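You operate a simulated robot arm through the tools that you are given. There is no shell and no other tool.

Carry out the task below with a simulated two-armed robot. There is one attempt and no reset: what you move stays moved.

Task
Demagnetise the two blanks with filings on HIGH and lay them back.
Fine: knob back to LOW and switch off afterwards; leave the clean blank where it is.

The check looks at the end state, three seconds after you hand in, the way a careful person would. Anything else that was tipped, shoved, dropped, spilled or broken makes it a failure.

Robot
Two 7-joint arms with fingered hands on one trunk that stands fixed in place. Base frame: the origin is at the foot of the trunk, x ahead of it, y to its left, z up. Lengths are in cm, angles in degrees, forces in N, time in s.
The left shoulder is at [11.7, 18.6, 102.9], the right one opposite. With the tool pointing down near the work surface each hand reaches from about 48 to 86 cm from the base axis, measured 20 degrees to its own side. Payload 3.6 kg a hand.
Tool frame (each hand has its own): the origin (TCP) lies between the finger pads and is the grasp point; the fingertips stand 2.6 cm ahead of it; z points along the fingers, y is the line along which they close. The gripper opens to 8.8 cm; its body begins 3 cm behind the TCP. The gripper is a hand of 3 fingers: y runs from the thumb to the fingers, the wrist lies at [-1.7, -9.8, -16.4] in the tool frame, and closing takes about 1.5 s.
Orientation is that of the tool frame in the base frame, as a unit quaternion [w, x, y, z]. With the fingers straight down and the wrist toward the robot, the tool's x, y and z point along [0, 1, 0], [1, 0, 0] and [0, 0, -1] of the base frame.

Tools
- The arms move only by the tool move_arm. It takes "left_moves", "right_moves" or both (then of equal length, played together; a hand with none holds still); each is one flat list of numbers, 6 for each row, row after row: the shift along the tool's x, y, z in cm, then the turn, a rotation vector about the tool's x, y, z in degrees. In form: [dx, dy, dz, rx, ry, rz, dx, dy, dz, rx, ry, rz, ...]. A call has 1 to 20 rows; each row shifts and turns the commanded pose from where the row before left it, along the tool's axes as they then stand. "left_fingers" and "right_fingers" are, for a hand that has rows, the closure, from 0 (fully open) to 1 (shut), set as the call begins (left out, the last holds). Each row takes 0.2 s and may step no farther than 5 cm and 8.6 degrees from the row before; otherwise, or with a gripper value out of range, the whole call is refused. A pose out of reach is approached as far as the arm can. The call stops where the force on the tool passes 90 N (or 10 N more than at its start, if that is more) or the arm is blocked; 0.2 s more then pass. Each finger travels about 15.3 cm/s and halts on what it meets, pressing with about 33 N; the grip force reading is that of the motor and also rises with nothing between the fingers. The clock runs only during rows and for 0.2 s after the last one: add rows that do not move to give the fingers time. It gives the time, the measured TCP pose, the force on the tool (base axes), the opening and the grip force at its end, in the units of the frame above (readings bear some noise), with the torque about the TCP (base axes, N m) and any sound that the robot's microphone picked up.
- Cameras (640 x 400 px; columns grow to the right, rows downward): "scene" is now at [25.1, -4.8, 97.48]; the picture's right is [-0.57, -0.82, 0.00], its down [0.12, -0.08, -0.99] and it looks along [0.82, -0.56, 0.14] (base axes); focal length 214 px, centre (320, 200). "left" rides on the left gripper at [-5.6, -8, -10.2] in its tool frame; the picture's right is [-0.73, -0.32, 0.60], its down [0.62, -0.67, 0.41] and it looks along [0.27, 0.68, 0.69] (tool axes); focal length 247 px, centre (320, 200). "right" rides on the right gripper at [5.6, -8, -10.2] in its tool frame; the picture's right is [-0.73, 0.32, -0.60], its down [-0.62, -0.66, 0.41] and it looks along [-0.27, 0.68, 0.69] (tool axes); focal length 247 px, centre (320, 200). There is no depth. A picture from a camera that has moved, and an enlarged one, comes with that camera's place and axes in the base frame and with its lens.
- camera(camera): a new picture of that camera. No time passes.
- move_column(by): moves the trunk up (or, below 0, down) by that many cm; the arms and the scene camera ride with it, the base frame stays. It gives what a move gives, with no picture.
- grasp_type(shape, hand): the hand has 3 fingers and takes this shape, open, in about a second: jaw (thumb against the fingers, like two jaws); tri (thumb and two fingers); tip (a fingertip pinch); poke (one finger out to press); point (the index stretched); flat (the hand flat); cup (the hand cupped); fist (a fist). The gripper value then closes the fingers along that shape, each until it touches; the sizes above hold for jaw. It gives what a move gives, with no picture.
- aim_head(pan, tilt): turns the head with the scene camera to pan (to the left, within 60 degrees either way) and tilt (down, from -29 to 69), counted from straight ahead of the robot (the tilt from the chest, where the trunk bows). It gives what a move gives.
- close_up(camera, box): a new picture of the part [left, top, right, bottom] of that camera's present view, enlarged. No time passes.
- sign_off(): hands the job in; it is judged then, once.

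Places have to be worked out from the pictures, the camera data and where the tool is seen. Open the grippers and draw the arms clear of the work before you hand the job in, unless the task says otherwise.

The tools are called after "Emit:" by a JSON object that holds its "api" and its "payload". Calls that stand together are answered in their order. move_arm: Moves the arms, as the interface text tells. Its arguments: {"type":"object","properties":{"left_moves":{"type":"array","items":{"type":"number"}},"left_fingers":{"type":"number"},"right_moves":{"type":"array","items":{"type":"number"}},"right_fingers":{"type":"number"}},"required":[]} The other tools are called the same way: move_column (by) moves the trunk up or down; grasp_type (shape, hand) gives the hand a shape; aim_head (pan, tilt) turns the head that bears the scene camera; camera (camera) takes a picture; close_up (camera, box) takes an enlarged picture of a part of a camera's view; sign_off () hands the job in.

At the start:

```text
clock: 0.0
left_position: [47.61, 0.9, 117.36]
left_orientation: [0.0, 0.708, 0.707, 0.0]
left_wrist_force: [-1.0, 0.2, -0.2]
left_moment: [0.01, 0.04, 0.02]
left_width: 8.73
left_grip_force: 0.0
left_shape: jaw
right_position: [34.73, -45.32, 109.23]
right_orientation: [0.0, 0.707, 0.707, 0.0]
right_wrist_force: [0.2, 0.6, -0.5]
right_moment: [-0.01, 0.01, -0.01]
right_width: 8.76
right_grip_force: 0.1
right_shape: jaw
trunk travel left (down, up): [-17.5, 58.2]
head pan, tilt (commanded): [-34.5, -8.1]
```

scene: 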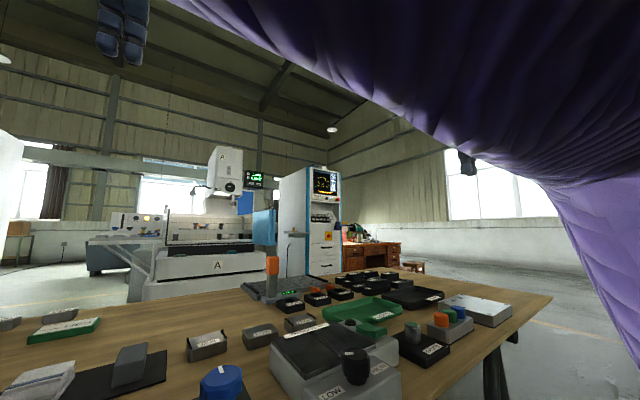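
right: 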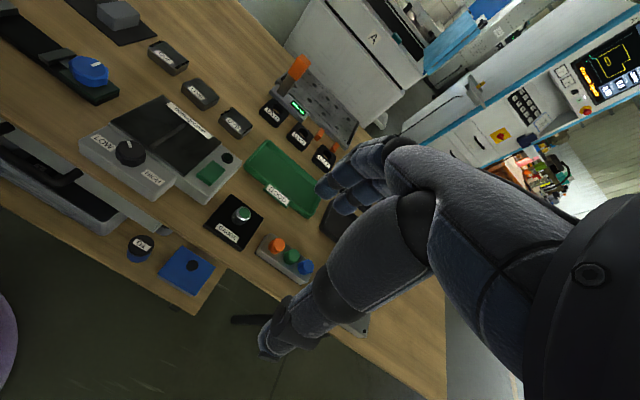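
left: 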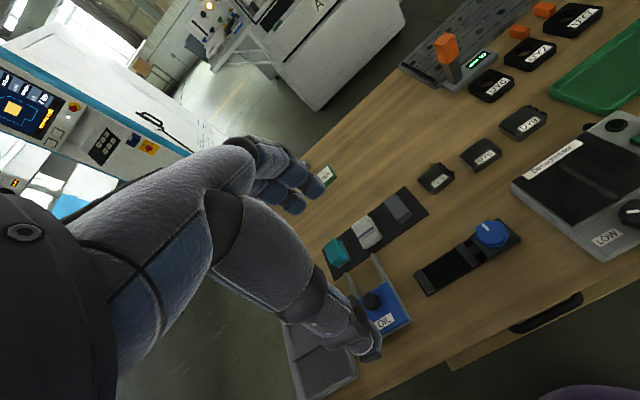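

The opening views show a bench with a demagnetiser, knob LOW/HIGH, and several small labelled parts. I aim the head down to see the whole bench.

Emit:
{"api": "aim_head", "payload": {"pan": -10, "tilt": 40}}

Emit:
{"api": "camera", "payload": {"camera": "scene"}}

```text
clock: 1.2
left_position: [47.67, 0.81, 117.26]
left_orientation: [0.0, 0.707, 0.707, -0.001]
left_wrist_force: [0.1, -0.5, 0.6]
left_moment: [0.02, -0.02, 0.0]
left_width: 8.78
left_grip_force: 0.1
left_shape: jaw
right_position: [34.81, -45.41, 109.23]
right_orientation: [0.0, 0.707, 0.707, 0.0]
right_wrist_force: [0.6, -0.3, -0.4]
right_moment: [0.01, 0.0, 0.01]
right_width: 8.78
right_grip_force: 0.1
right_shape: jaw
trunk travel left (down, up): [-17.5, 58.2]
head pan, tilt (commanded): [-10.0, 40.0]
```

```text
taken
camera scene: at [26.42, -1.43, 89.88], right [-0.17, -0.98, 0.0], down [-0.63, 0.11, -0.77], along [0.75, -0.13, -0.64], focal length 214 px, centre (320, 200)
```

scene: 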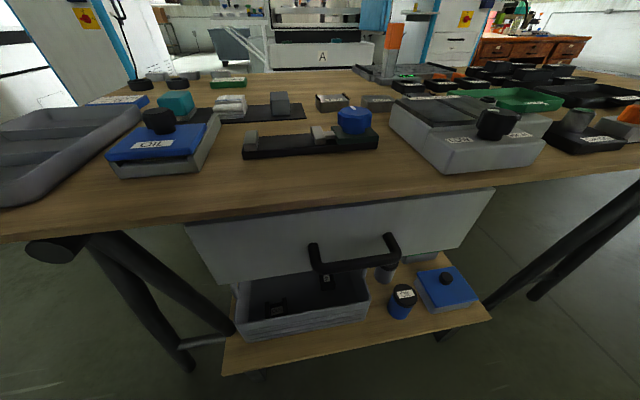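

The camera stands low over the bench. I take enlarged pictures of both wrist cameras to read labels, and the scene.

Emit:
{"api": "close_up", "payload": {"camera": "scene", "box": [320, 40, 640, 200]}}

Emit:
{"api": "close_up", "payload": {"camera": "right", "box": [60, 20, 360, 280]}}

Emit:
{"api": "close_up", "payload": {"camera": "left", "box": [320, 0, 640, 300]}}

```text
2.00 times, centred on (480, 120) of scene
camera zoom: at [26.42, -1.43, 89.88], right [-0.17, -0.98, 0.0], down [-0.63, 0.11, -0.77], along [0.75, -0.13, -0.64], focal length 429 px, centre (0, 360)
```

zoom: 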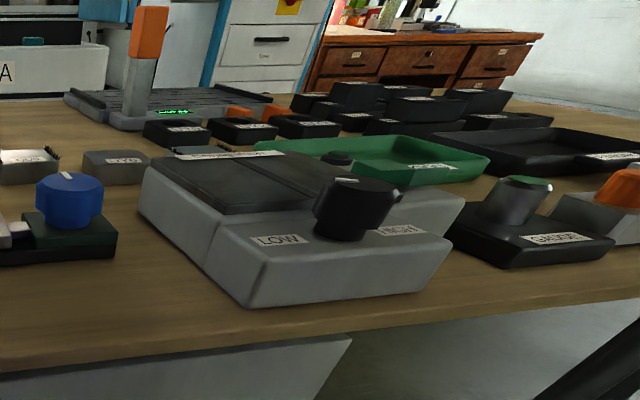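

```text
1.54 times, centred on (210, 150) of right
camera zoom: at [26.69, -39.7, 119.24], right [0.32, -0.73, 0.6], down [-0.66, -0.62, -0.41], along [0.68, -0.27, -0.69], focal length 380 px, centre (489, 277)
```

zoom: 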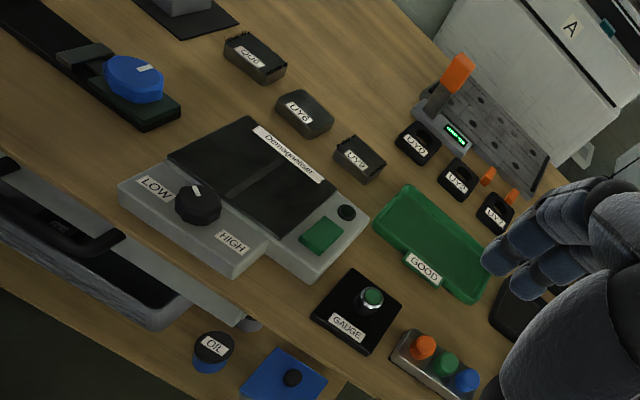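

```text
1.33 times, centred on (480, 150) of left
camera zoom: at [39.54, -4.77, 127.44], right [-0.32, -0.73, -0.6], down [-0.67, 0.62, -0.41], along [0.68, 0.27, -0.69], focal length 329 px, centre (107, 267)
```

zoom: 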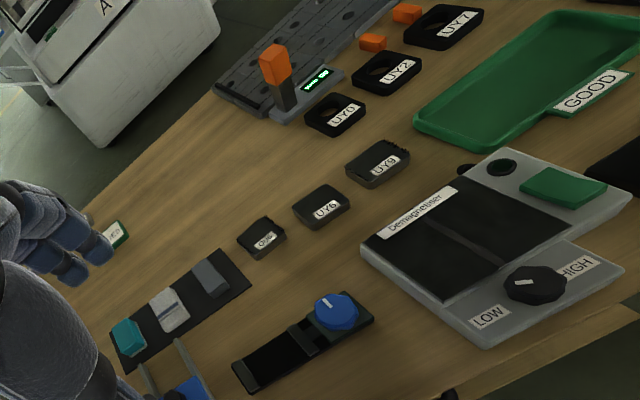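

Triangulating the knob from both wrist cameras puts it near (46.7, -25, 80.6). I raise the trunk to get a steeper view from the head camera.

Emit:
{"api": "move_column", "payload": {"by": 35}}

Emit:
{"api": "aim_head", "payload": {"pan": -15, "tilt": 55}}

Emit:
{"api": "camera", "payload": {"camera": "scene"}}

Emit:
{"api": "camera", "payload": {"camera": "right"}}

Emit:
{"api": "camera", "payload": {"camera": "left"}}

```text
clock: 4.6
left_position: [47.49, 0.82, 152.19]
left_orientation: [0.0, 0.708, 0.707, 0.001]
left_wrist_force: [0.2, 0.2, 0.0]
left_moment: [-0.01, -0.01, 0.02]
left_width: 8.79
left_grip_force: 0.1
left_shape: jaw
right_position: [34.75, -45.34, 144.09]
right_orientation: [0.0, 0.707, 0.707, 0.0]
right_wrist_force: [0.4, -0.1, 0.2]
right_moment: [0.0, 0.03, 0.02]
right_width: 8.78
right_grip_force: 0.1
right_shape: jaw
trunk travel left (down, up): [-52.5, 23.2]
head pan, tilt (commanded): [-10.0, 40.0]
```

```text
clock: 5.3
left_position: [47.66, 0.77, 152.19]
left_orientation: [0.0, 0.707, 0.707, 0.0]
left_wrist_force: [-0.5, 0.1, 0.2]
left_moment: [-0.02, 0.02, 0.0]
left_width: 8.79
left_grip_force: 0.1
left_shape: jaw
right_position: [34.67, -45.31, 144.15]
right_orientation: [0.0, 0.707, 0.707, 0.0]
right_wrist_force: [0.6, 0.4, 0.1]
right_moment: [-0.01, -0.05, 0.04]
right_width: 8.76
right_grip_force: 0.0
right_shape: jaw
trunk travel left (down, up): [-52.5, 23.2]
head pan, tilt (commanded): [-15.0, 55.0]
```

```text
taken
camera scene: at [20.34, -1.82, 125.31], right [-0.26, -0.97, 0.0], down [-0.79, 0.21, -0.57], along [0.55, -0.15, -0.82], focal length 214 px, centre (320, 200)
```

scene: 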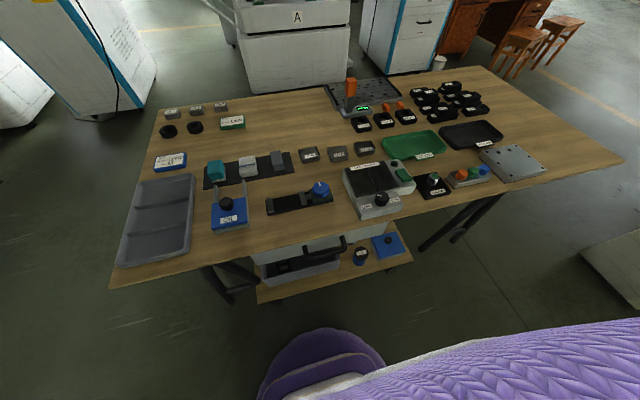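

```text
taken
camera right: at [26.68, -39.7, 154.24], right [0.32, -0.73, 0.6], down [-0.66, -0.62, -0.41], along [0.68, -0.27, -0.69], focal length 247 px, centre (320, 200)
```

right: 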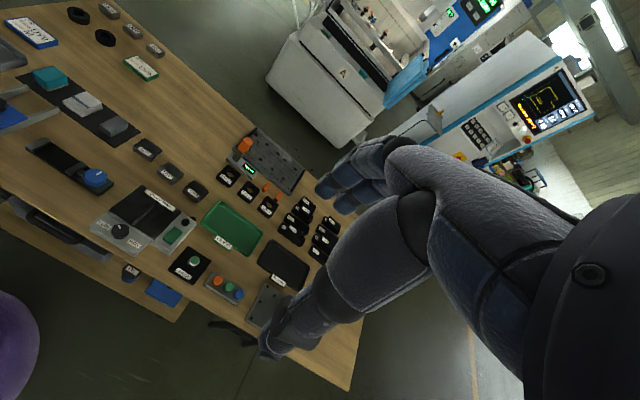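

```text
taken
camera left: at [39.52, -4.78, 162.44], right [-0.32, -0.73, -0.6], down [-0.67, 0.62, -0.41], along [0.68, 0.27, -0.69], focal length 247 px, centre (320, 200)
```

left: 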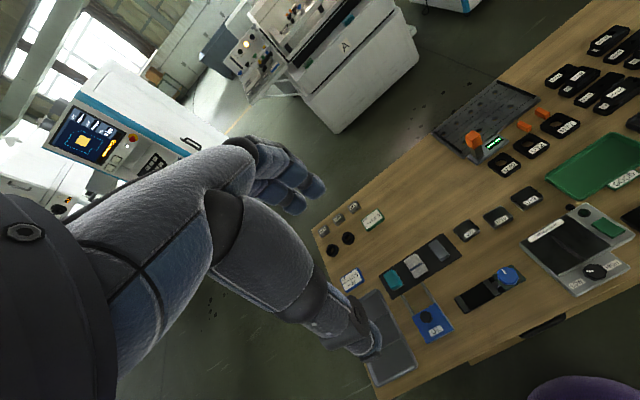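

Now I take enlarged close-ups of the demagnetiser and the three blanks.

Emit:
{"api": "close_up", "payload": {"camera": "scene", "box": [290, 130, 430, 220]}}

Emit:
{"api": "close_up", "payload": {"camera": "scene", "box": [290, 135, 390, 175]}}

Emit:
{"api": "close_up", "payload": {"camera": "right", "box": [80, 120, 240, 270]}}

Emit:
{"api": "close_up", "payload": {"camera": "left", "box": [440, 160, 640, 310]}}

```text
4.44 times, centred on (360, 175) of scene
camera zoom: at [20.34, -1.82, 125.31], right [-0.26, -0.97, 0.0], down [-0.79, 0.21, -0.57], along [0.55, -0.15, -0.82], focal length 953 px, centre (142, 311)
```

zoom: 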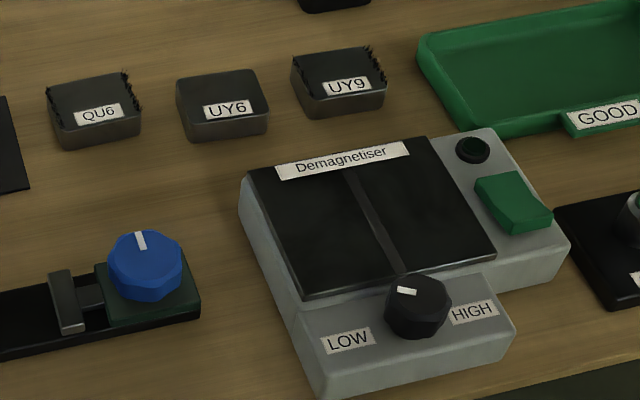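

```text
6.40 times, centred on (340, 155) of scene
camera zoom: at [20.34, -1.82, 125.31], right [-0.26, -0.97, 0.0], down [-0.79, 0.21, -0.57], along [0.55, -0.15, -0.82], focal length 1373 px, centre (192, 488)
```

zoom: 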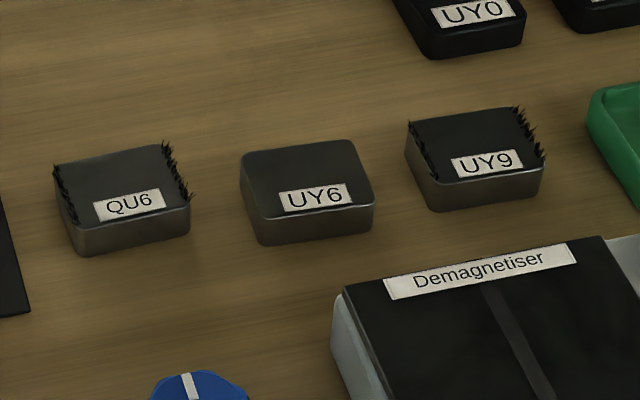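

```text
2.67 times, centred on (160, 195) of right
camera zoom: at [26.68, -39.7, 154.24], right [0.32, -0.73, 0.6], down [-0.66, -0.62, -0.41], along [0.68, -0.27, -0.69], focal length 659 px, centre (747, 213)
```

zoom: 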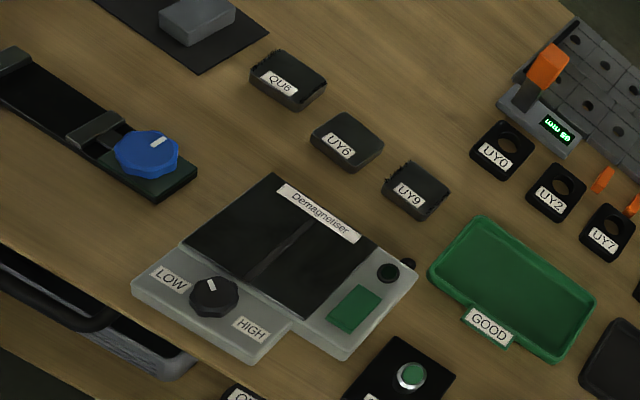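

```text
2.67 times, centred on (540, 235) of left
camera zoom: at [39.52, -4.78, 162.44], right [-0.32, -0.73, -0.6], down [-0.67, 0.62, -0.41], along [0.68, 0.27, -0.69], focal length 659 px, centre (-267, 107)
```

zoom: 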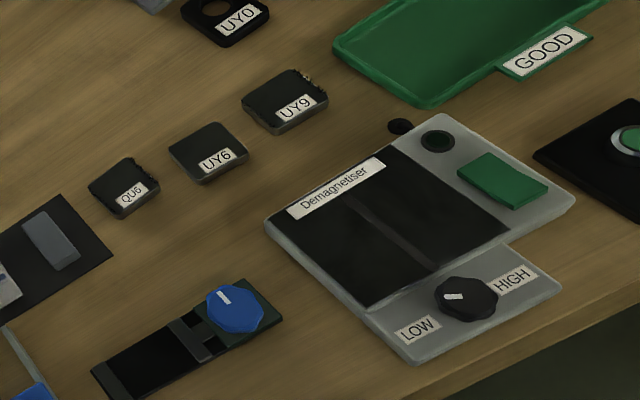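

QU6 and UY9 carry filings and UY6 is clean; tops are near z≈77.8, at about (71,-12), (69,-21) and (69,-30). I zoom hard on the knob, the switch and the blanks from two cameras.

Emit:
{"api": "close_up", "payload": {"camera": "scene", "box": [360, 185, 408, 215]}}

Emit:
{"api": "close_up", "payload": {"camera": "right", "box": [108, 215, 156, 245]}}

Emit:
{"api": "close_up", "payload": {"camera": "scene", "box": [340, 155, 420, 205]}}

Emit:
{"api": "close_up", "payload": {"camera": "right", "box": [140, 170, 220, 220]}}

Emit:
{"api": "close_up", "payload": {"camera": "left", "box": [516, 200, 640, 300]}}

```text
13.33 times, centred on (384, 200) of scene
camera zoom: at [20.34, -1.82, 125.31], right [-0.26, -0.97, 0.0], down [-0.79, 0.21, -0.57], along [0.55, -0.15, -0.82], focal length 2860 px, centre (-533, 200)
```

zoom: 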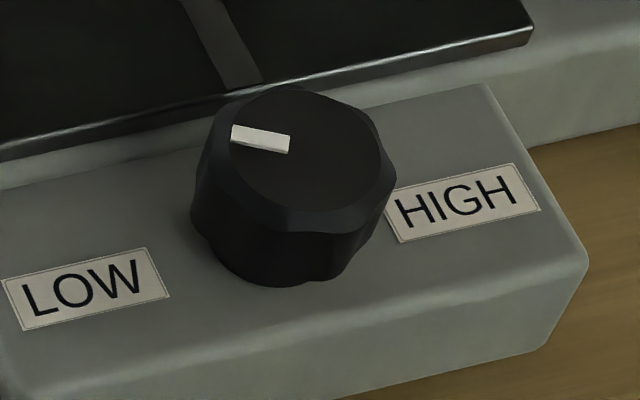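

```text
13.33 times, centred on (132, 230) of right
camera zoom: at [26.68, -39.7, 154.24], right [0.32, -0.73, 0.6], down [-0.66, -0.62, -0.41], along [0.68, -0.27, -0.69], focal length 3293 px, centre (2827, -200)
```

zoom: 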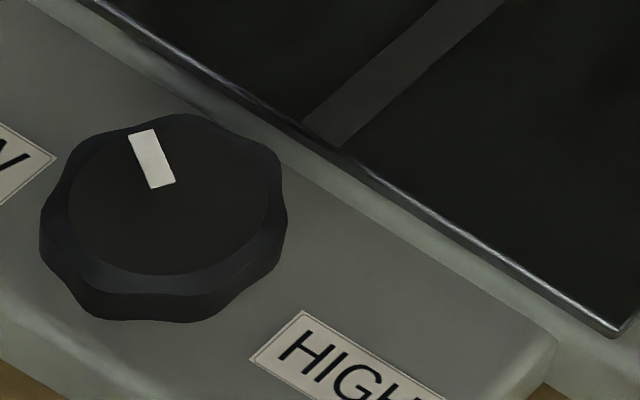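

```text
8.00 times, centred on (380, 180) of scene
camera zoom: at [20.34, -1.82, 125.31], right [-0.26, -0.97, 0.0], down [-0.79, 0.21, -0.57], along [0.55, -0.15, -0.82], focal length 1716 px, centre (-160, 360)
```

zoom: 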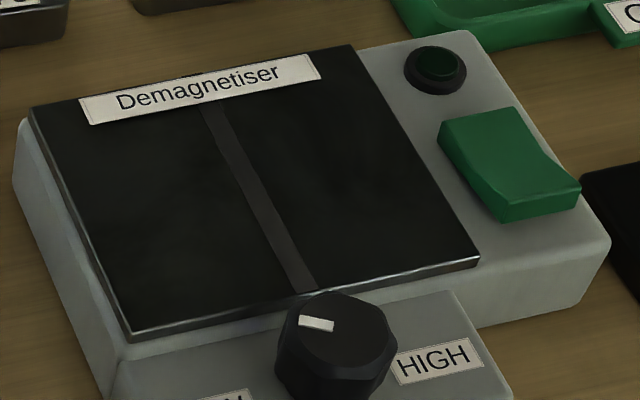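

```text
8.00 times, centred on (180, 195) of right
camera zoom: at [26.68, -39.7, 154.24], right [0.32, -0.73, 0.6], down [-0.66, -0.62, -0.41], along [0.68, -0.27, -0.69], focal length 1976 px, centre (1440, 240)
```

zoom: 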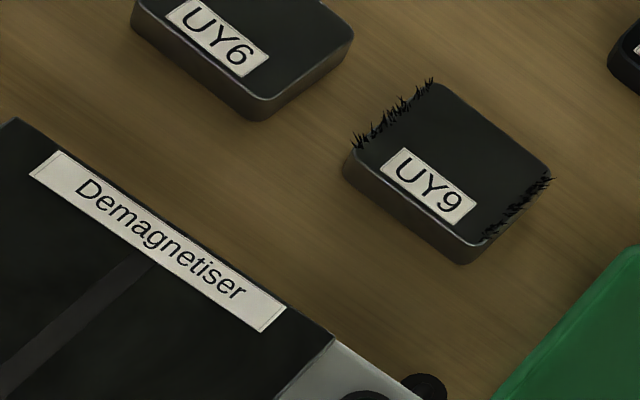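

```text
4.00 times, centred on (578, 250) of left
camera zoom: at [39.52, -4.78, 162.44], right [-0.32, -0.73, -0.6], down [-0.67, 0.62, -0.41], along [0.68, 0.27, -0.69], focal length 988 px, centre (-712, 0)
```

zoom: 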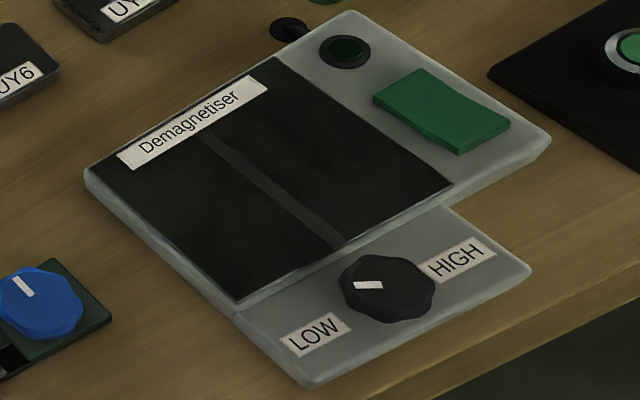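

The demagnetiser is square to the base axes: knob centre ≈(46.6,-25.1), top z≈81.9, its mark 60° left of ahead (LOW); plate z≈80, rocker near (52.7,-34.6). I lower the trunk somewhat for a comfortable working height and move the left arm aside.

Emit:
{"api": "move_column", "payload": {"by": -15}}

Emit:
{"api": "move_arm", "payload": {"left_moves": [4, 0, 0, 0, 0, 0, 4, 0, 0, 0, 0, 0, 4, 0, 0, 0, 0, 0, 4, 0, 0, 0, 0, 0]}}

Emit:
{"api": "move_arm", "payload": {"right_moves": [2.244, 1.328, 3.778, 0, 0, 0, 2.244, 1.328, 3.778, 0, 0, 0, 2.244, 1.328, 3.778, 0, 0, 0, 2.244, 1.328, 3.778, 0, 0, 0, 2.244, 1.328, 3.778, 0, 0, 0, 2.244, 1.328, 3.778, 0, 0, 0, 2.244, 1.328, 3.778, 0, 0, 0, 2.244, 1.328, 3.778, 0, 0, 0, 2.244, 1.328, 3.778, 0, 0, 0]}}

Emit:
{"api": "camera", "payload": {"camera": "scene"}}

Emit:
{"api": "camera", "payload": {"camera": "right"}}

```text
clock: 7.1
left_position: [47.54, 0.83, 137.37]
left_orientation: [0.0, 0.707, 0.707, 0.0]
left_wrist_force: [0.5, 0.4, -0.5]
left_moment: [0.01, 0.02, -0.01]
left_width: 8.78
left_grip_force: 0.1
left_shape: jaw
right_position: [34.64, -45.31, 129.27]
right_orientation: [0.001, 0.707, 0.707, -0.001]
right_wrist_force: [0.1, 0.0, -0.3]
right_moment: [0.04, -0.05, -0.02]
right_width: 8.8
right_grip_force: 0.1
right_shape: jaw
trunk travel left (down, up): [-37.5, 38.2]
head pan, tilt (commanded): [-15.0, 55.0]
```

```text
clock: 8.1
left_position: [47.17, 16.86, 137.2]
left_orientation: [0.0, 0.707, 0.707, -0.001]
left_wrist_force: [0.2, 0.0, 0.7]
left_moment: [0.02, 0.03, -0.01]
left_width: 8.77
left_grip_force: 0.1
left_shape: jaw
right_position: [34.64, -45.18, 129.27]
right_orientation: [0.002, 0.708, 0.706, -0.001]
right_wrist_force: [-0.1, -0.6, -0.4]
right_moment: [-0.01, -0.02, -0.01]
right_width: 8.78
right_grip_force: 0.0
right_shape: jaw
trunk travel left (down, up): [-37.5, 38.2]
head pan, tilt (commanded): [-15.0, 55.0]
```

```text
clock: 10.1
left_position: [47.28, 16.84, 137.36]
left_orientation: [0.0, 0.707, 0.707, 0.0]
left_wrist_force: [0.8, -0.5, 1.1]
left_moment: [-0.01, 0.01, 0.0]
left_width: 8.76
left_grip_force: 0.1
left_shape: jaw
right_position: [46.91, -25.28, 95.08]
right_orientation: [0.0, 0.707, 0.707, 0.0]
right_wrist_force: [0.1, 1.0, 0.5]
right_moment: [-0.04, -0.03, -0.01]
right_width: 8.76
right_grip_force: 0.0
right_shape: jaw
trunk travel left (down, up): [-37.5, 38.2]
head pan, tilt (commanded): [-15.0, 55.0]
```

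```text
taken
camera scene: at [21.63, -1.79, 109.56], right [-0.26, -0.97, 0.0], down [-0.79, 0.21, -0.57], along [0.55, -0.15, -0.82], focal length 214 px, centre (320, 200)
```

scene: 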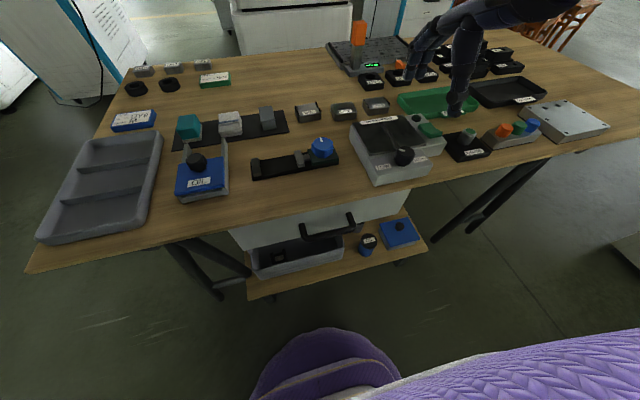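

```text
taken
camera right: at [38.9, -19.59, 105.1], right [0.32, -0.73, 0.6], down [-0.66, -0.62, -0.41], along [0.68, -0.27, -0.69], focal length 247 px, centre (320, 200)
```

right: 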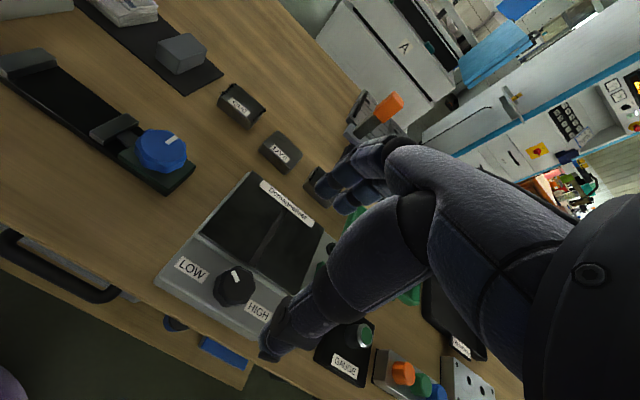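

The hand is now above the knob at z=95, and the view fits the computed position. I turn the hand 90° counter-clockwise (wrist to the right side) so that it can later turn the knob clockwise by 120°.

Emit:
{"api": "move_arm", "payload": {"right_moves": [0, 0, 0, 0, 0, -8.2, 0, 0, 0, 0, 0, -8.2, 0, 0, 0, 0, 0, -8.2, 0, 0, 0, 0, 0, -8.2, 0, 0, 0, 0, 0, -8.2, 0, 0, 0, 0, 0, -8.2, 0, 0, 0, 0, 0, -8.2, 0, 0, 0, 0, 0, -8.2, 0, 0, 0, 0, 0, -8.2, 0, 0, 0, 0, 0, -8.2, 0, 0, 0, 0, 0, -8.0]}}

Emit:
{"api": "camera", "payload": {"camera": "scene"}}

Emit:
{"api": "camera", "payload": {"camera": "right"}}

```text
clock: 12.5
left_position: [47.27, 16.86, 137.27]
left_orientation: [-0.001, 0.707, 0.707, 0.0]
left_wrist_force: [0.3, -0.8, -0.4]
left_moment: [-0.04, 0.04, -0.02]
left_width: 8.77
left_grip_force: 0.0
left_shape: jaw
right_position: [46.73, -25.06, 95.09]
right_orientation: [0.0, -0.002, 1.0, -0.001]
right_wrist_force: [0.5, -0.5, -0.1]
right_moment: [-0.01, -0.01, -0.01]
right_width: 8.77
right_grip_force: 0.0
right_shape: jaw
trunk travel left (down, up): [-37.5, 38.2]
head pan, tilt (commanded): [-15.0, 55.0]
```

```text
taken
camera scene: at [21.63, -1.8, 109.56], right [-0.26, -0.97, 0.0], down [-0.79, 0.21, -0.57], along [0.55, -0.15, -0.82], focal length 214 px, centre (320, 200)
```

scene: 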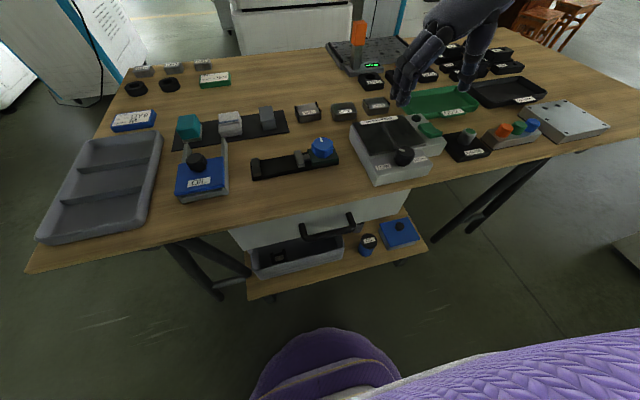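

```text
taken
camera right: at [41.05, -33.12, 105.18], right [0.73, 0.32, 0.6], down [0.63, -0.66, -0.41], along [0.26, 0.68, -0.69], focal length 247 px, centre (320, 200)
```

right: 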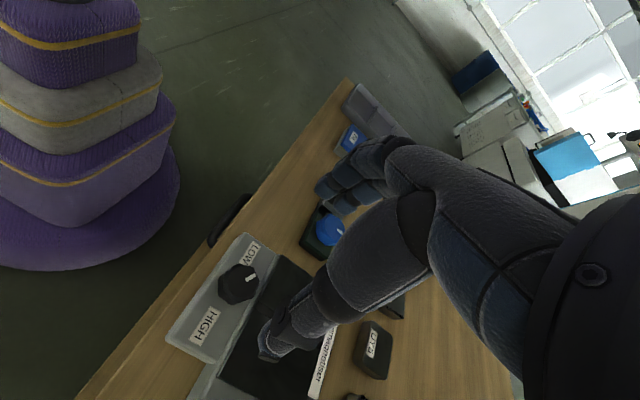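

The knob lies right under the TCP in the wrist view. I descend in steps to z≈86 and check.

Emit:
{"api": "move_arm", "payload": {"right_moves": [0, 0, 3, 0, 0, 0, 0, 0, 3, 0, 0, 0, 0, 0, 3, 0, 0, 0]}}

Emit:
{"api": "close_up", "payload": {"camera": "scene", "box": [340, 80, 468, 180]}}

Emit:
{"api": "camera", "payload": {"camera": "right"}}

```text
clock: 13.3
left_position: [47.32, 16.67, 137.19]
left_orientation: [0.0, 0.707, 0.708, 0.0]
left_wrist_force: [-0.3, 0.5, -0.6]
left_moment: [-0.02, -0.04, -0.02]
left_width: 8.76
left_grip_force: 0.1
left_shape: jaw
right_position: [46.51, -24.86, 85.9]
right_orientation: [0.0, -0.001, 1.0, 0.0]
right_wrist_force: [0.4, 0.7, 0.1]
right_moment: [0.01, -0.02, -0.02]
right_width: 8.79
right_grip_force: 0.0
right_shape: jaw
trunk travel left (down, up): [-37.5, 38.2]
head pan, tilt (commanded): [-15.0, 55.0]
```

```text
4.00 times, centred on (404, 130) of scene
camera zoom: at [21.61, -1.82, 109.57], right [-0.26, -0.97, 0.0], down [-0.79, 0.21, -0.57], along [0.55, -0.15, -0.82], focal length 858 px, centre (-16, 480)
```

zoom: 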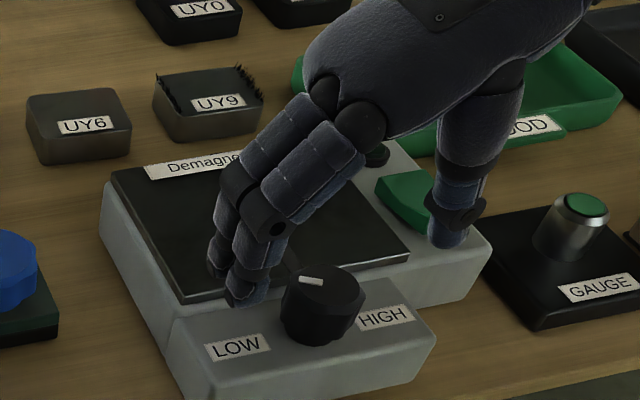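

```text
taken
camera right: at [40.88, -32.95, 96.09], right [0.73, 0.32, 0.6], down [0.62, -0.66, -0.41], along [0.27, 0.68, -0.69], focal length 247 px, centre (320, 200)
```

right: 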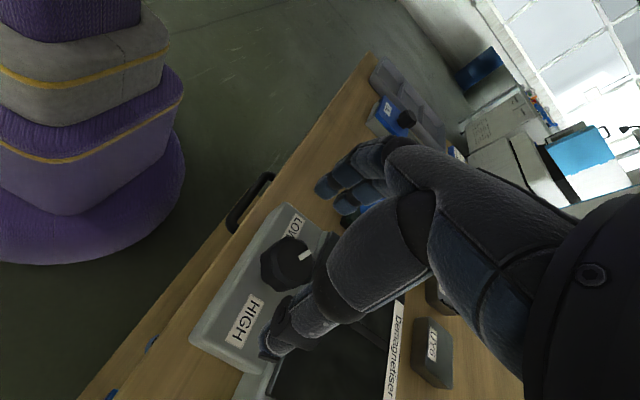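

Finger and thumb tips straddle the knob along y as planned, about 3 cm above it. I descend another 3 cm so that the tips stop just above the panel, checking force.

Emit:
{"api": "move_arm", "payload": {"right_moves": [0, -0.1, 1, 0, 0, 0, 0, -0.1, 1, 0, 0, 0, 0, 0, 0.9, 0, 0, 0]}}

Emit:
{"api": "close_up", "payload": {"camera": "scene", "box": [350, 100, 450, 180]}}

Emit:
{"api": "close_up", "payload": {"camera": "right", "box": [200, 150, 400, 370]}}

```text
clock: 14.1
left_position: [47.3, 16.83, 137.19]
left_orientation: [0.0, 0.707, 0.707, 0.0]
left_wrist_force: [0.9, -0.8, 0.5]
left_moment: [-0.01, 0.0, -0.01]
left_width: 8.8
left_grip_force: 0.1
left_shape: jaw
right_position: [46.45, -25.44, 83.26]
right_orientation: [0.0, -0.001, 1.0, -0.001]
right_wrist_force: [0.1, 0.0, -1.0]
right_moment: [0.03, 0.0, 0.0]
right_width: 8.79
right_grip_force: 0.0
right_shape: jaw
trunk travel left (down, up): [-37.5, 38.2]
head pan, tilt (commanded): [-15.0, 55.0]
```

```text
5.00 times, centred on (400, 140) of scene
camera zoom: at [21.61, -1.81, 109.57], right [-0.26, -0.97, 0.0], down [-0.79, 0.21, -0.57], along [0.55, -0.15, -0.82], focal length 1072 px, centre (-80, 500)
```

zoom: 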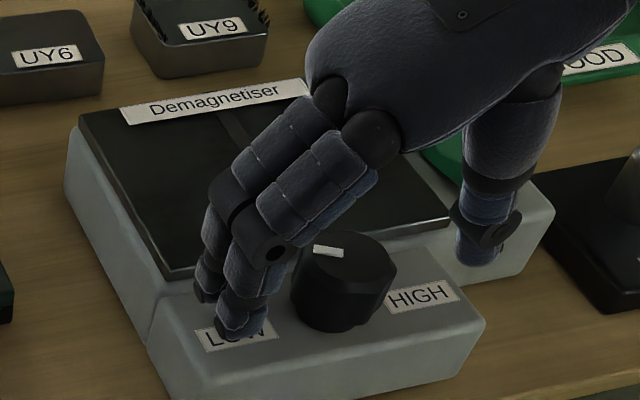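

```text
1.82 times, centred on (300, 260) of right
camera zoom: at [40.84, -33.38, 93.31], right [0.73, 0.32, 0.6], down [0.62, -0.66, -0.41], along [0.27, 0.68, -0.69], focal length 449 px, centre (356, 91)
```

zoom: 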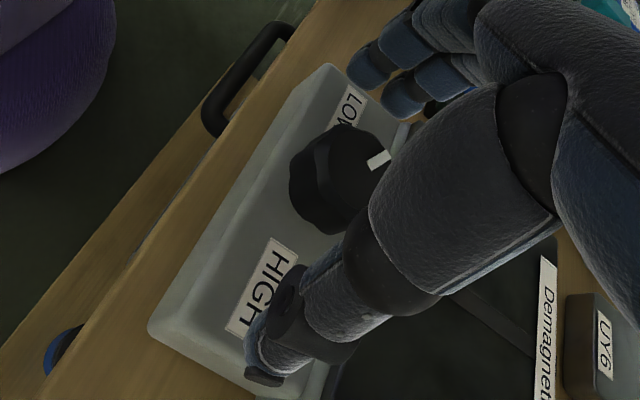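

Tips are level with the knob's upper half, and fingers/thumb are centred on x≈46.7. I lower by 2 mm and close on the knob.

Emit:
{"api": "move_arm", "payload": {"right_moves": [0, 0.15, 0.25, 0, 0, 0, 0, 0, 0, 0, 0, 0]}}

Emit:
{"api": "move_arm", "payload": {"right_moves": [0, 0, 0, 0, 0, 0, 0, 0, 0, 0, 0, 0, 0, 0, 0, 0, 0, 0, 0, 0, 0, 0, 0, 0, 0, 0, 0, 0, 0, 0, 0, 0, 0, 0, 0, 0, 0, 0, 0, 0, 0, 0], "right_fingers": 1}}

Emit:
{"api": "close_up", "payload": {"camera": "scene", "box": [350, 100, 450, 180]}}

Emit:
{"api": "close_up", "payload": {"camera": "right", "box": [200, 150, 400, 370]}}

```text
clock: 14.7
left_position: [47.26, 16.96, 137.14]
left_orientation: [0.0, 0.707, 0.707, 0.0]
left_wrist_force: [-0.1, -0.3, -0.3]
left_moment: [-0.02, 0.0, -0.01]
left_width: 8.78
left_grip_force: 0.0
left_shape: jaw
right_position: [46.49, -25.26, 82.97]
right_orientation: [0.0, 0.0, 1.0, -0.001]
right_wrist_force: [0.0, -0.3, 0.0]
right_moment: [0.02, -0.01, 0.04]
right_width: 8.76
right_grip_force: 0.0
right_shape: jaw
trunk travel left (down, up): [-37.5, 38.2]
head pan, tilt (commanded): [-15.0, 55.0]
```

```text
clock: 16.3
left_position: [47.36, 16.79, 137.24]
left_orientation: [0.0, 0.707, 0.707, 0.0]
left_wrist_force: [0.1, 0.6, -0.4]
left_moment: [0.0, 0.05, 0.03]
left_width: 8.75
left_grip_force: 0.0
left_shape: jaw
right_position: [46.57, -25.19, 82.99]
right_orientation: [0.0, 0.001, 1.0, -0.001]
right_wrist_force: [0.7, -0.4, -1.8]
right_moment: [0.03, 0.01, 0.0]
right_width: 2.59
right_grip_force: 32.8
right_shape: jaw
trunk travel left (down, up): [-37.5, 38.2]
head pan, tilt (commanded): [-15.0, 55.0]
```

```text
5.00 times, centred on (400, 140) of scene
camera zoom: at [21.62, -1.82, 109.57], right [-0.26, -0.97, 0.0], down [-0.79, 0.21, -0.57], along [0.55, -0.15, -0.82], focal length 1072 px, centre (-80, 500)
```

zoom: 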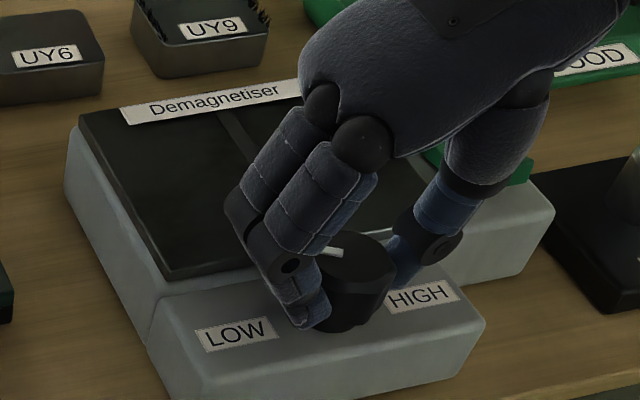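

```text
1.82 times, centred on (300, 260) of right
camera zoom: at [40.94, -33.25, 93.06], right [0.73, 0.32, 0.6], down [0.62, -0.67, -0.41], along [0.27, 0.68, -0.69], focal length 449 px, centre (356, 91)
```

zoom: 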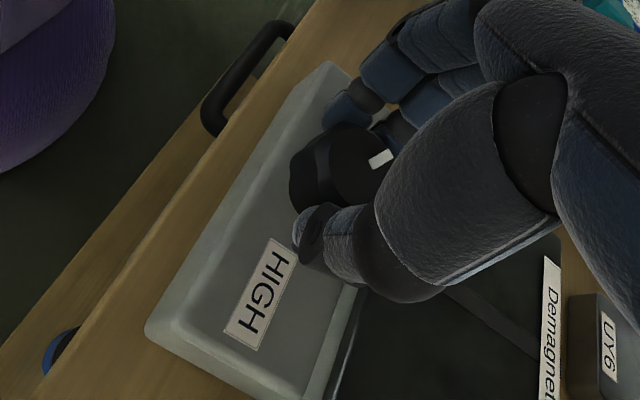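

The pinch holds the knob (32.8 N, no side force). I turn it clockwise 32° first and check that the mark follows.

Emit:
{"api": "move_arm", "payload": {"right_moves": [0, 0, 0, 0, 0, 8, 0, 0, 0, 0, 0, 8, 0, 0, 0, 0, 0, 8, 0, 0, 0, 0, 0, 8]}}

Emit:
{"api": "close_up", "payload": {"camera": "scene", "box": [350, 100, 450, 180]}}

Emit:
{"api": "close_up", "payload": {"camera": "right", "box": [200, 150, 400, 370]}}

```text
clock: 17.3
left_position: [47.21, 16.7, 137.18]
left_orientation: [0.0, 0.707, 0.707, -0.001]
left_wrist_force: [-0.1, -0.3, -0.4]
left_moment: [0.03, -0.01, -0.01]
left_width: 8.78
left_grip_force: 0.1
left_shape: jaw
right_position: [46.56, -25.18, 83.0]
right_orientation: [-0.001, 0.277, 0.961, -0.001]
right_wrist_force: [-8.7, 0.8, -0.9]
right_moment: [-0.01, 0.13, 0.04]
right_width: 2.59
right_grip_force: 32.8
right_shape: jaw
trunk travel left (down, up): [-37.5, 38.2]
head pan, tilt (commanded): [-15.0, 55.0]
```

```text
5.00 times, centred on (400, 140) of scene
camera zoom: at [21.52, -1.81, 109.58], right [-0.26, -0.97, 0.0], down [-0.79, 0.21, -0.57], along [0.55, -0.15, -0.82], focal length 1072 px, centre (-80, 500)
```

zoom: 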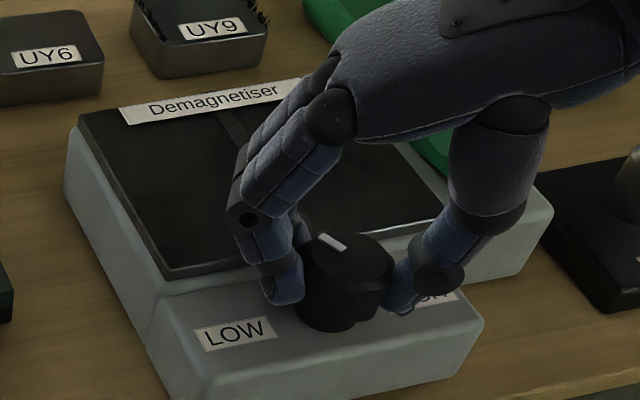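

```text
1.82 times, centred on (300, 260) of right
camera zoom: at [37.54, -29.0, 93.07], right [0.79, -0.12, 0.6], down [0.17, -0.89, -0.41], along [0.58, 0.43, -0.69], focal length 449 px, centre (356, 91)
```

zoom: 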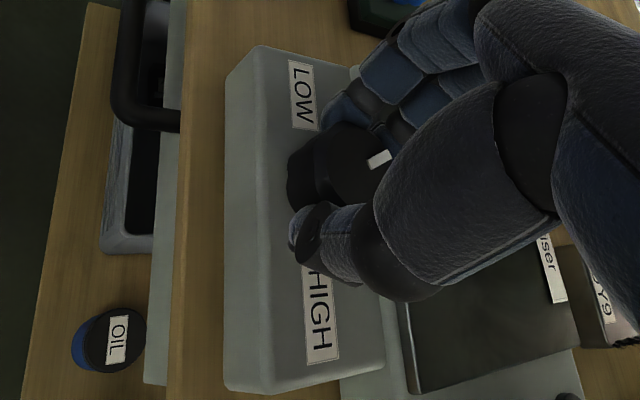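

The knob follows the hand (the mark keeps its place in the wrist view). I continue turning another 48°.

Emit:
{"api": "move_arm", "payload": {"right_moves": [0, 0, 0, 0, 0, 8, 0, 0, 0, 0, 0, 8, 0, 0, 0, 0, 0, 8, 0, 0, 0, 0, 0, 8, 0, 0, 0, 0, 0, 8, 0, 0, 0, 0, 0, 8]}}

Emit:
{"api": "close_up", "payload": {"camera": "scene", "box": [350, 100, 450, 180]}}

Emit:
{"api": "close_up", "payload": {"camera": "right", "box": [200, 150, 400, 370]}}

```text
clock: 18.7
left_position: [47.17, 16.9, 137.25]
left_orientation: [0.0, 0.707, 0.708, 0.0]
left_wrist_force: [0.5, -0.2, -0.1]
left_moment: [0.01, 0.0, 0.0]
left_width: 8.77
left_grip_force: 0.0
left_shape: jaw
right_position: [46.53, -25.03, 83.04]
right_orientation: [-0.002, 0.644, 0.765, 0.001]
right_wrist_force: [-12.4, 7.2, -4.0]
right_moment: [0.09, 0.3, 0.0]
right_width: 2.45
right_grip_force: 33.2
right_shape: jaw
trunk travel left (down, up): [-37.5, 38.2]
head pan, tilt (commanded): [-15.0, 55.0]
```

```text
5.00 times, centred on (400, 140) of scene
camera zoom: at [21.51, -1.76, 109.59], right [-0.26, -0.97, 0.0], down [-0.79, 0.21, -0.57], along [0.55, -0.15, -0.82], focal length 1072 px, centre (-80, 500)
```

zoom: 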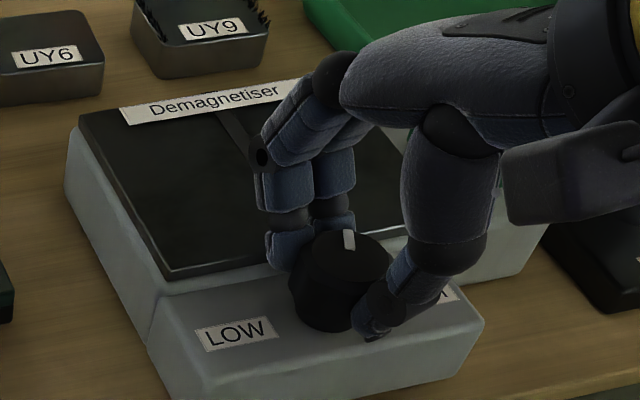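

```text
1.82 times, centred on (300, 260) of right
camera zoom: at [37.72, -20.96, 93.1], right [0.44, -0.67, 0.6], down [-0.55, -0.73, -0.41], along [0.71, -0.15, -0.69], focal length 449 px, centre (356, 91)
```

zoom: 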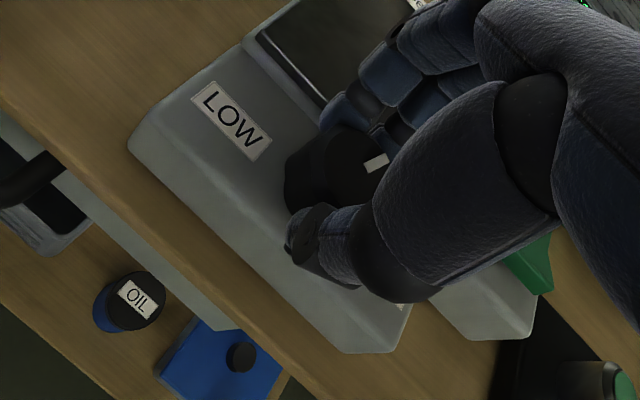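

Turned 80° so far with the mark now just past straight ahead. I turn 40° more, watching force for an end stop.

Emit:
{"api": "move_arm", "payload": {"right_moves": [0, 0, 0, 0, 0, 8, 0, 0, 0, 0, 0, 8, 0, 0, 0, 0, 0, 8, 0, 0, 0, 0, 0, 8, 0, 0, 0, 0, 0, 8]}}

Emit:
{"api": "close_up", "payload": {"camera": "scene", "box": [350, 100, 450, 180]}}

Emit:
{"api": "close_up", "payload": {"camera": "right", "box": [200, 150, 400, 370]}}

```text
clock: 19.9
left_position: [47.28, 16.8, 137.21]
left_orientation: [0.0, 0.707, 0.707, 0.0]
left_wrist_force: [-0.4, 0.6, -0.3]
left_moment: [-0.02, -0.01, -0.05]
left_width: 8.76
left_grip_force: 0.1
left_shape: jaw
right_position: [46.68, -24.98, 83.06]
right_orientation: [-0.002, 0.866, 0.5, 0.0]
right_wrist_force: [-8.2, 12.2, -6.6]
right_moment: [0.23, 0.19, 0.16]
right_width: 2.38
right_grip_force: 33.1
right_shape: jaw
trunk travel left (down, up): [-37.5, 38.2]
head pan, tilt (commanded): [-15.0, 55.0]
```

```text
5.00 times, centred on (400, 140) of scene
camera zoom: at [21.58, -1.7, 109.57], right [-0.26, -0.97, 0.0], down [-0.79, 0.21, -0.57], along [0.55, -0.15, -0.82], focal length 1072 px, centre (-80, 500)
```

zoom: 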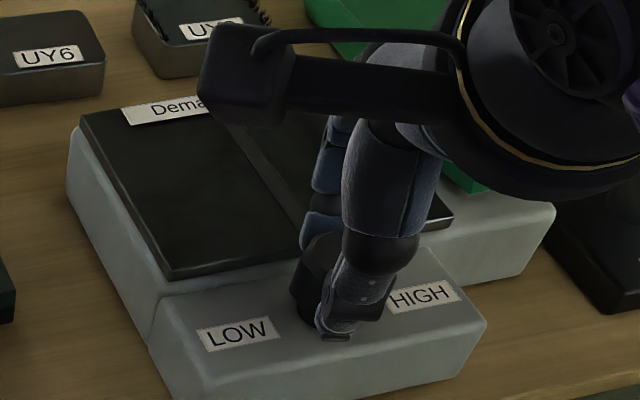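

```text
1.82 times, centred on (300, 260) of right
camera zoom: at [42.53, -16.22, 93.13], right [-0.09, -0.8, 0.6], down [-0.89, -0.21, -0.41], along [0.45, -0.57, -0.69], focal length 449 px, centre (356, 91)
```

zoom: 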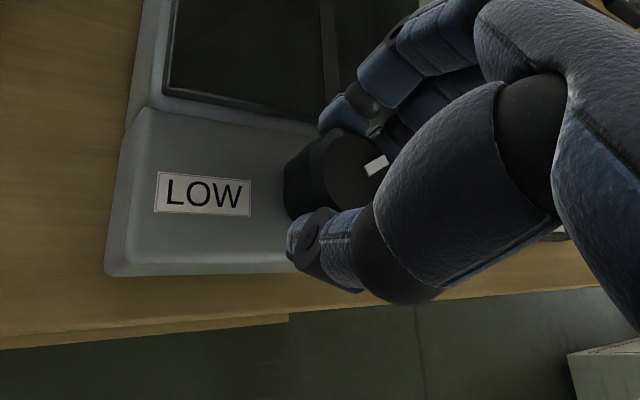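

120° turned; a small torque (0.16 N m) has appeared. I nudge 6° more to feel for an end stop and see whether the mark slips relative to the hand.

Emit:
{"api": "move_arm", "payload": {"right_moves": [0, 0, 0, 0, 0, 6, 0, 0, 0, 0, 0, 0]}}

Emit:
{"api": "close_up", "payload": {"camera": "right", "box": [200, 150, 400, 370]}}

```text
clock: 20.5
left_position: [47.29, 16.81, 137.18]
left_orientation: [0.0, 0.707, 0.707, 0.0]
left_wrist_force: [-0.4, 0.3, -0.1]
left_moment: [-0.03, 0.01, 0.02]
left_width: 8.78
left_grip_force: 0.0
left_shape: jaw
right_position: [46.58, -24.97, 83.0]
right_orientation: [0.0, 0.891, 0.455, 0.001]
right_wrist_force: [-6.2, 14.9, -4.0]
right_moment: [0.28, 0.17, 0.22]
right_width: 2.39
right_grip_force: 32.2
right_shape: jaw
trunk travel left (down, up): [-37.5, 38.2]
head pan, tilt (commanded): [-15.0, 55.0]
```

```text
1.82 times, centred on (300, 260) of right
camera zoom: at [43.47, -15.82, 93.12], right [-0.17, -0.78, 0.6], down [-0.9, -0.11, -0.41], along [0.39, -0.61, -0.69], focal length 449 px, centre (356, 91)
```

zoom: 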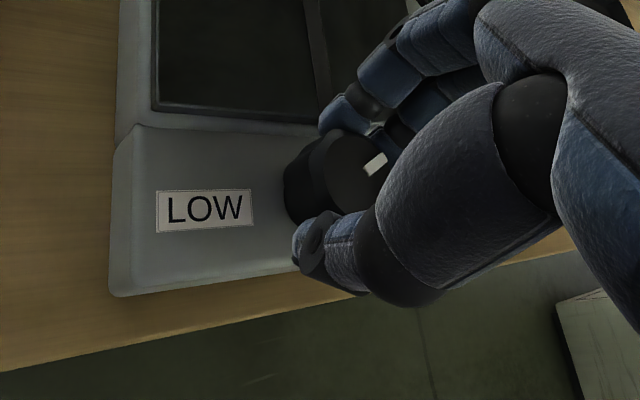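

The mark lags the hand slightly and torque rises, so the knob is at its end stop. I open the fingers, then lift clear and look.

Emit:
{"api": "move_arm", "payload": {"right_moves": [0, 0, 0, 0, 0, 0, 0, 0, 0, 0, 0, 0, 0, 0, 0, 0, 0, 0, 0, 0, 0, 0, 0, 0, 0, 0, 0, 0, 0, 0], "right_fingers": 0}}

Emit:
{"api": "move_arm", "payload": {"right_moves": [0, 0, -2, 0, 0, 0, 0, 0, -4, 0, 0, 0, 0, 0, -4, 0, 0, 0, 0, 0, -4, 0, 0, 0]}}

Emit:
{"api": "close_up", "payload": {"camera": "scene", "box": [340, 100, 468, 190]}}

```text
clock: 21.7
left_position: [47.34, 16.75, 137.26]
left_orientation: [0.0, 0.707, 0.707, 0.0]
left_wrist_force: [0.6, -0.5, -0.4]
left_moment: [-0.03, -0.01, 0.01]
left_width: 8.75
left_grip_force: 0.0
left_shape: jaw
right_position: [46.74, -25.21, 83.0]
right_orientation: [0.0, 0.891, 0.454, -0.001]
right_wrist_force: [0.4, -0.3, 0.6]
right_moment: [-0.04, -0.02, -0.02]
right_width: 8.78
right_grip_force: 0.0
right_shape: jaw
trunk travel left (down, up): [-37.5, 38.2]
head pan, tilt (commanded): [-15.0, 55.0]
```

```text
clock: 22.7
left_position: [47.14, 16.89, 137.24]
left_orientation: [0.0, 0.707, 0.707, 0.0]
left_wrist_force: [0.2, -0.1, -0.3]
left_moment: [-0.03, 0.0, -0.02]
left_width: 8.77
left_grip_force: 0.0
left_shape: jaw
right_position: [46.44, -25.38, 97.06]
right_orientation: [0.0, 0.891, 0.454, -0.001]
right_wrist_force: [-0.1, -0.2, -0.3]
right_moment: [-0.02, -0.03, 0.0]
right_width: 8.78
right_grip_force: 0.0
right_shape: jaw
trunk travel left (down, up): [-37.5, 38.2]
head pan, tilt (commanded): [-15.0, 55.0]
```

```text
4.44 times, centred on (404, 145) of scene
camera zoom: at [21.61, -1.79, 109.57], right [-0.26, -0.97, 0.0], down [-0.79, 0.21, -0.57], along [0.55, -0.15, -0.82], focal length 953 px, centre (-53, 444)
```

zoom: 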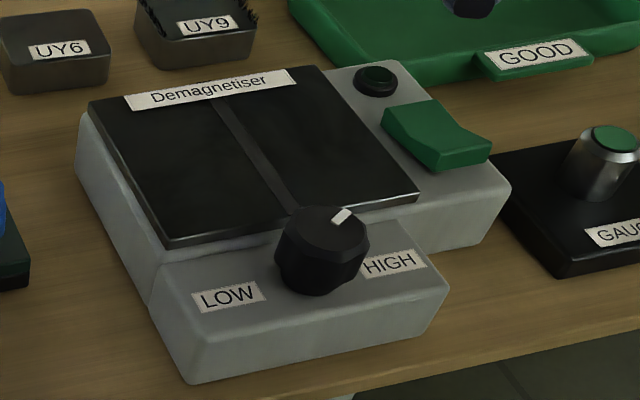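

The mark now points to the HIGH side. I zoom in to measure its angle and to study the rocker.

Emit:
{"api": "close_up", "payload": {"camera": "scene", "box": [396, 138, 428, 170]}}

Emit:
{"api": "close_up", "payload": {"camera": "scene", "box": [408, 108, 464, 148]}}

```text
12.50 times, centred on (412, 154) of scene
camera zoom: at [21.61, -1.79, 109.57], right [-0.26, -0.97, 0.0], down [-0.79, 0.21, -0.57], along [0.55, -0.15, -0.82], focal length 2681 px, centre (-830, 775)
```

zoom: 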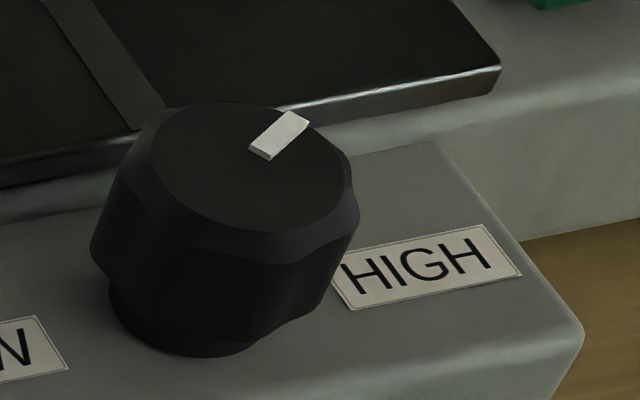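

```text
10.00 times, centred on (436, 128) of scene
camera zoom: at [21.61, -1.79, 109.57], right [-0.26, -0.97, 0.0], down [-0.79, 0.21, -0.57], along [0.55, -0.15, -0.82], focal length 2145 px, centre (-840, 920)
```

zoom: 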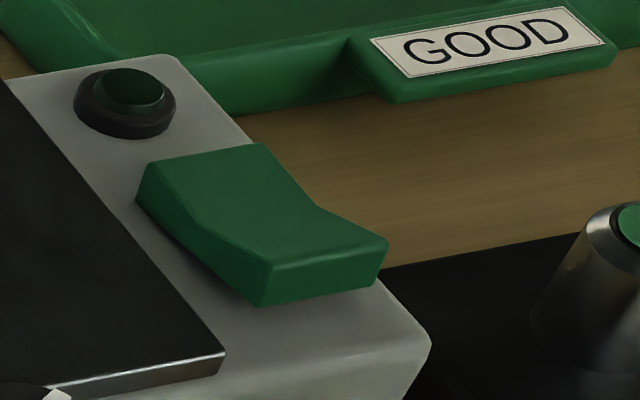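

The mark measures about −58°, i.e. HIGH. The rocker's near end (≈(50.9,-34.5,81.2)) stands up, its far half is pressed down. I shape the right hand into "poke" to see where the pressing finger lies.

Emit:
{"api": "grasp_type", "payload": {"shape": "poke", "hand": "right"}}

Emit:
{"api": "camera", "payload": {"camera": "right"}}

Emit:
{"api": "camera", "payload": {"camera": "scene"}}

```text
clock: 23.6
left_position: [47.14, 16.81, 137.13]
left_orientation: [0.0, 0.707, 0.707, 0.0]
left_wrist_force: [0.6, 0.3, 0.0]
left_moment: [-0.02, 0.03, 0.01]
left_width: 8.78
left_grip_force: 0.1
left_shape: jaw
right_position: [46.47, -25.3, 96.89]
right_orientation: [0.0, 0.891, 0.454, -0.001]
right_wrist_force: [0.3, 0.5, 0.1]
right_moment: [-0.03, -0.03, 0.0]
right_width: 0.0
right_grip_force: 0.1
right_shape: poke
trunk travel left (down, up): [-37.5, 38.2]
head pan, tilt (commanded): [-15.0, 55.0]
```

```text
taken
camera right: at [43.31, -16.06, 107.06], right [-0.17, -0.78, 0.6], down [-0.9, -0.11, -0.41], along [0.39, -0.61, -0.69], focal length 247 px, centre (320, 200)
```

right: 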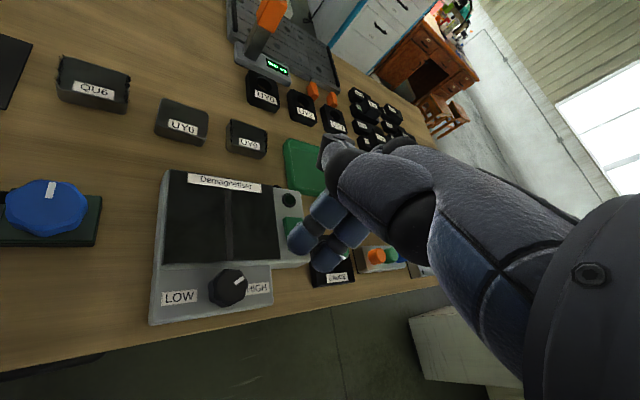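

```text
taken
camera scene: at [21.6, -1.81, 109.57], right [-0.26, -0.97, 0.0], down [-0.79, 0.21, -0.57], along [0.55, -0.15, -0.82], focal length 214 px, centre (320, 200)
```

scene: 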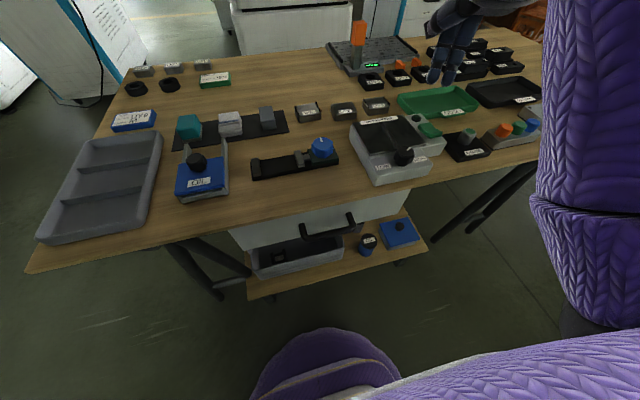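

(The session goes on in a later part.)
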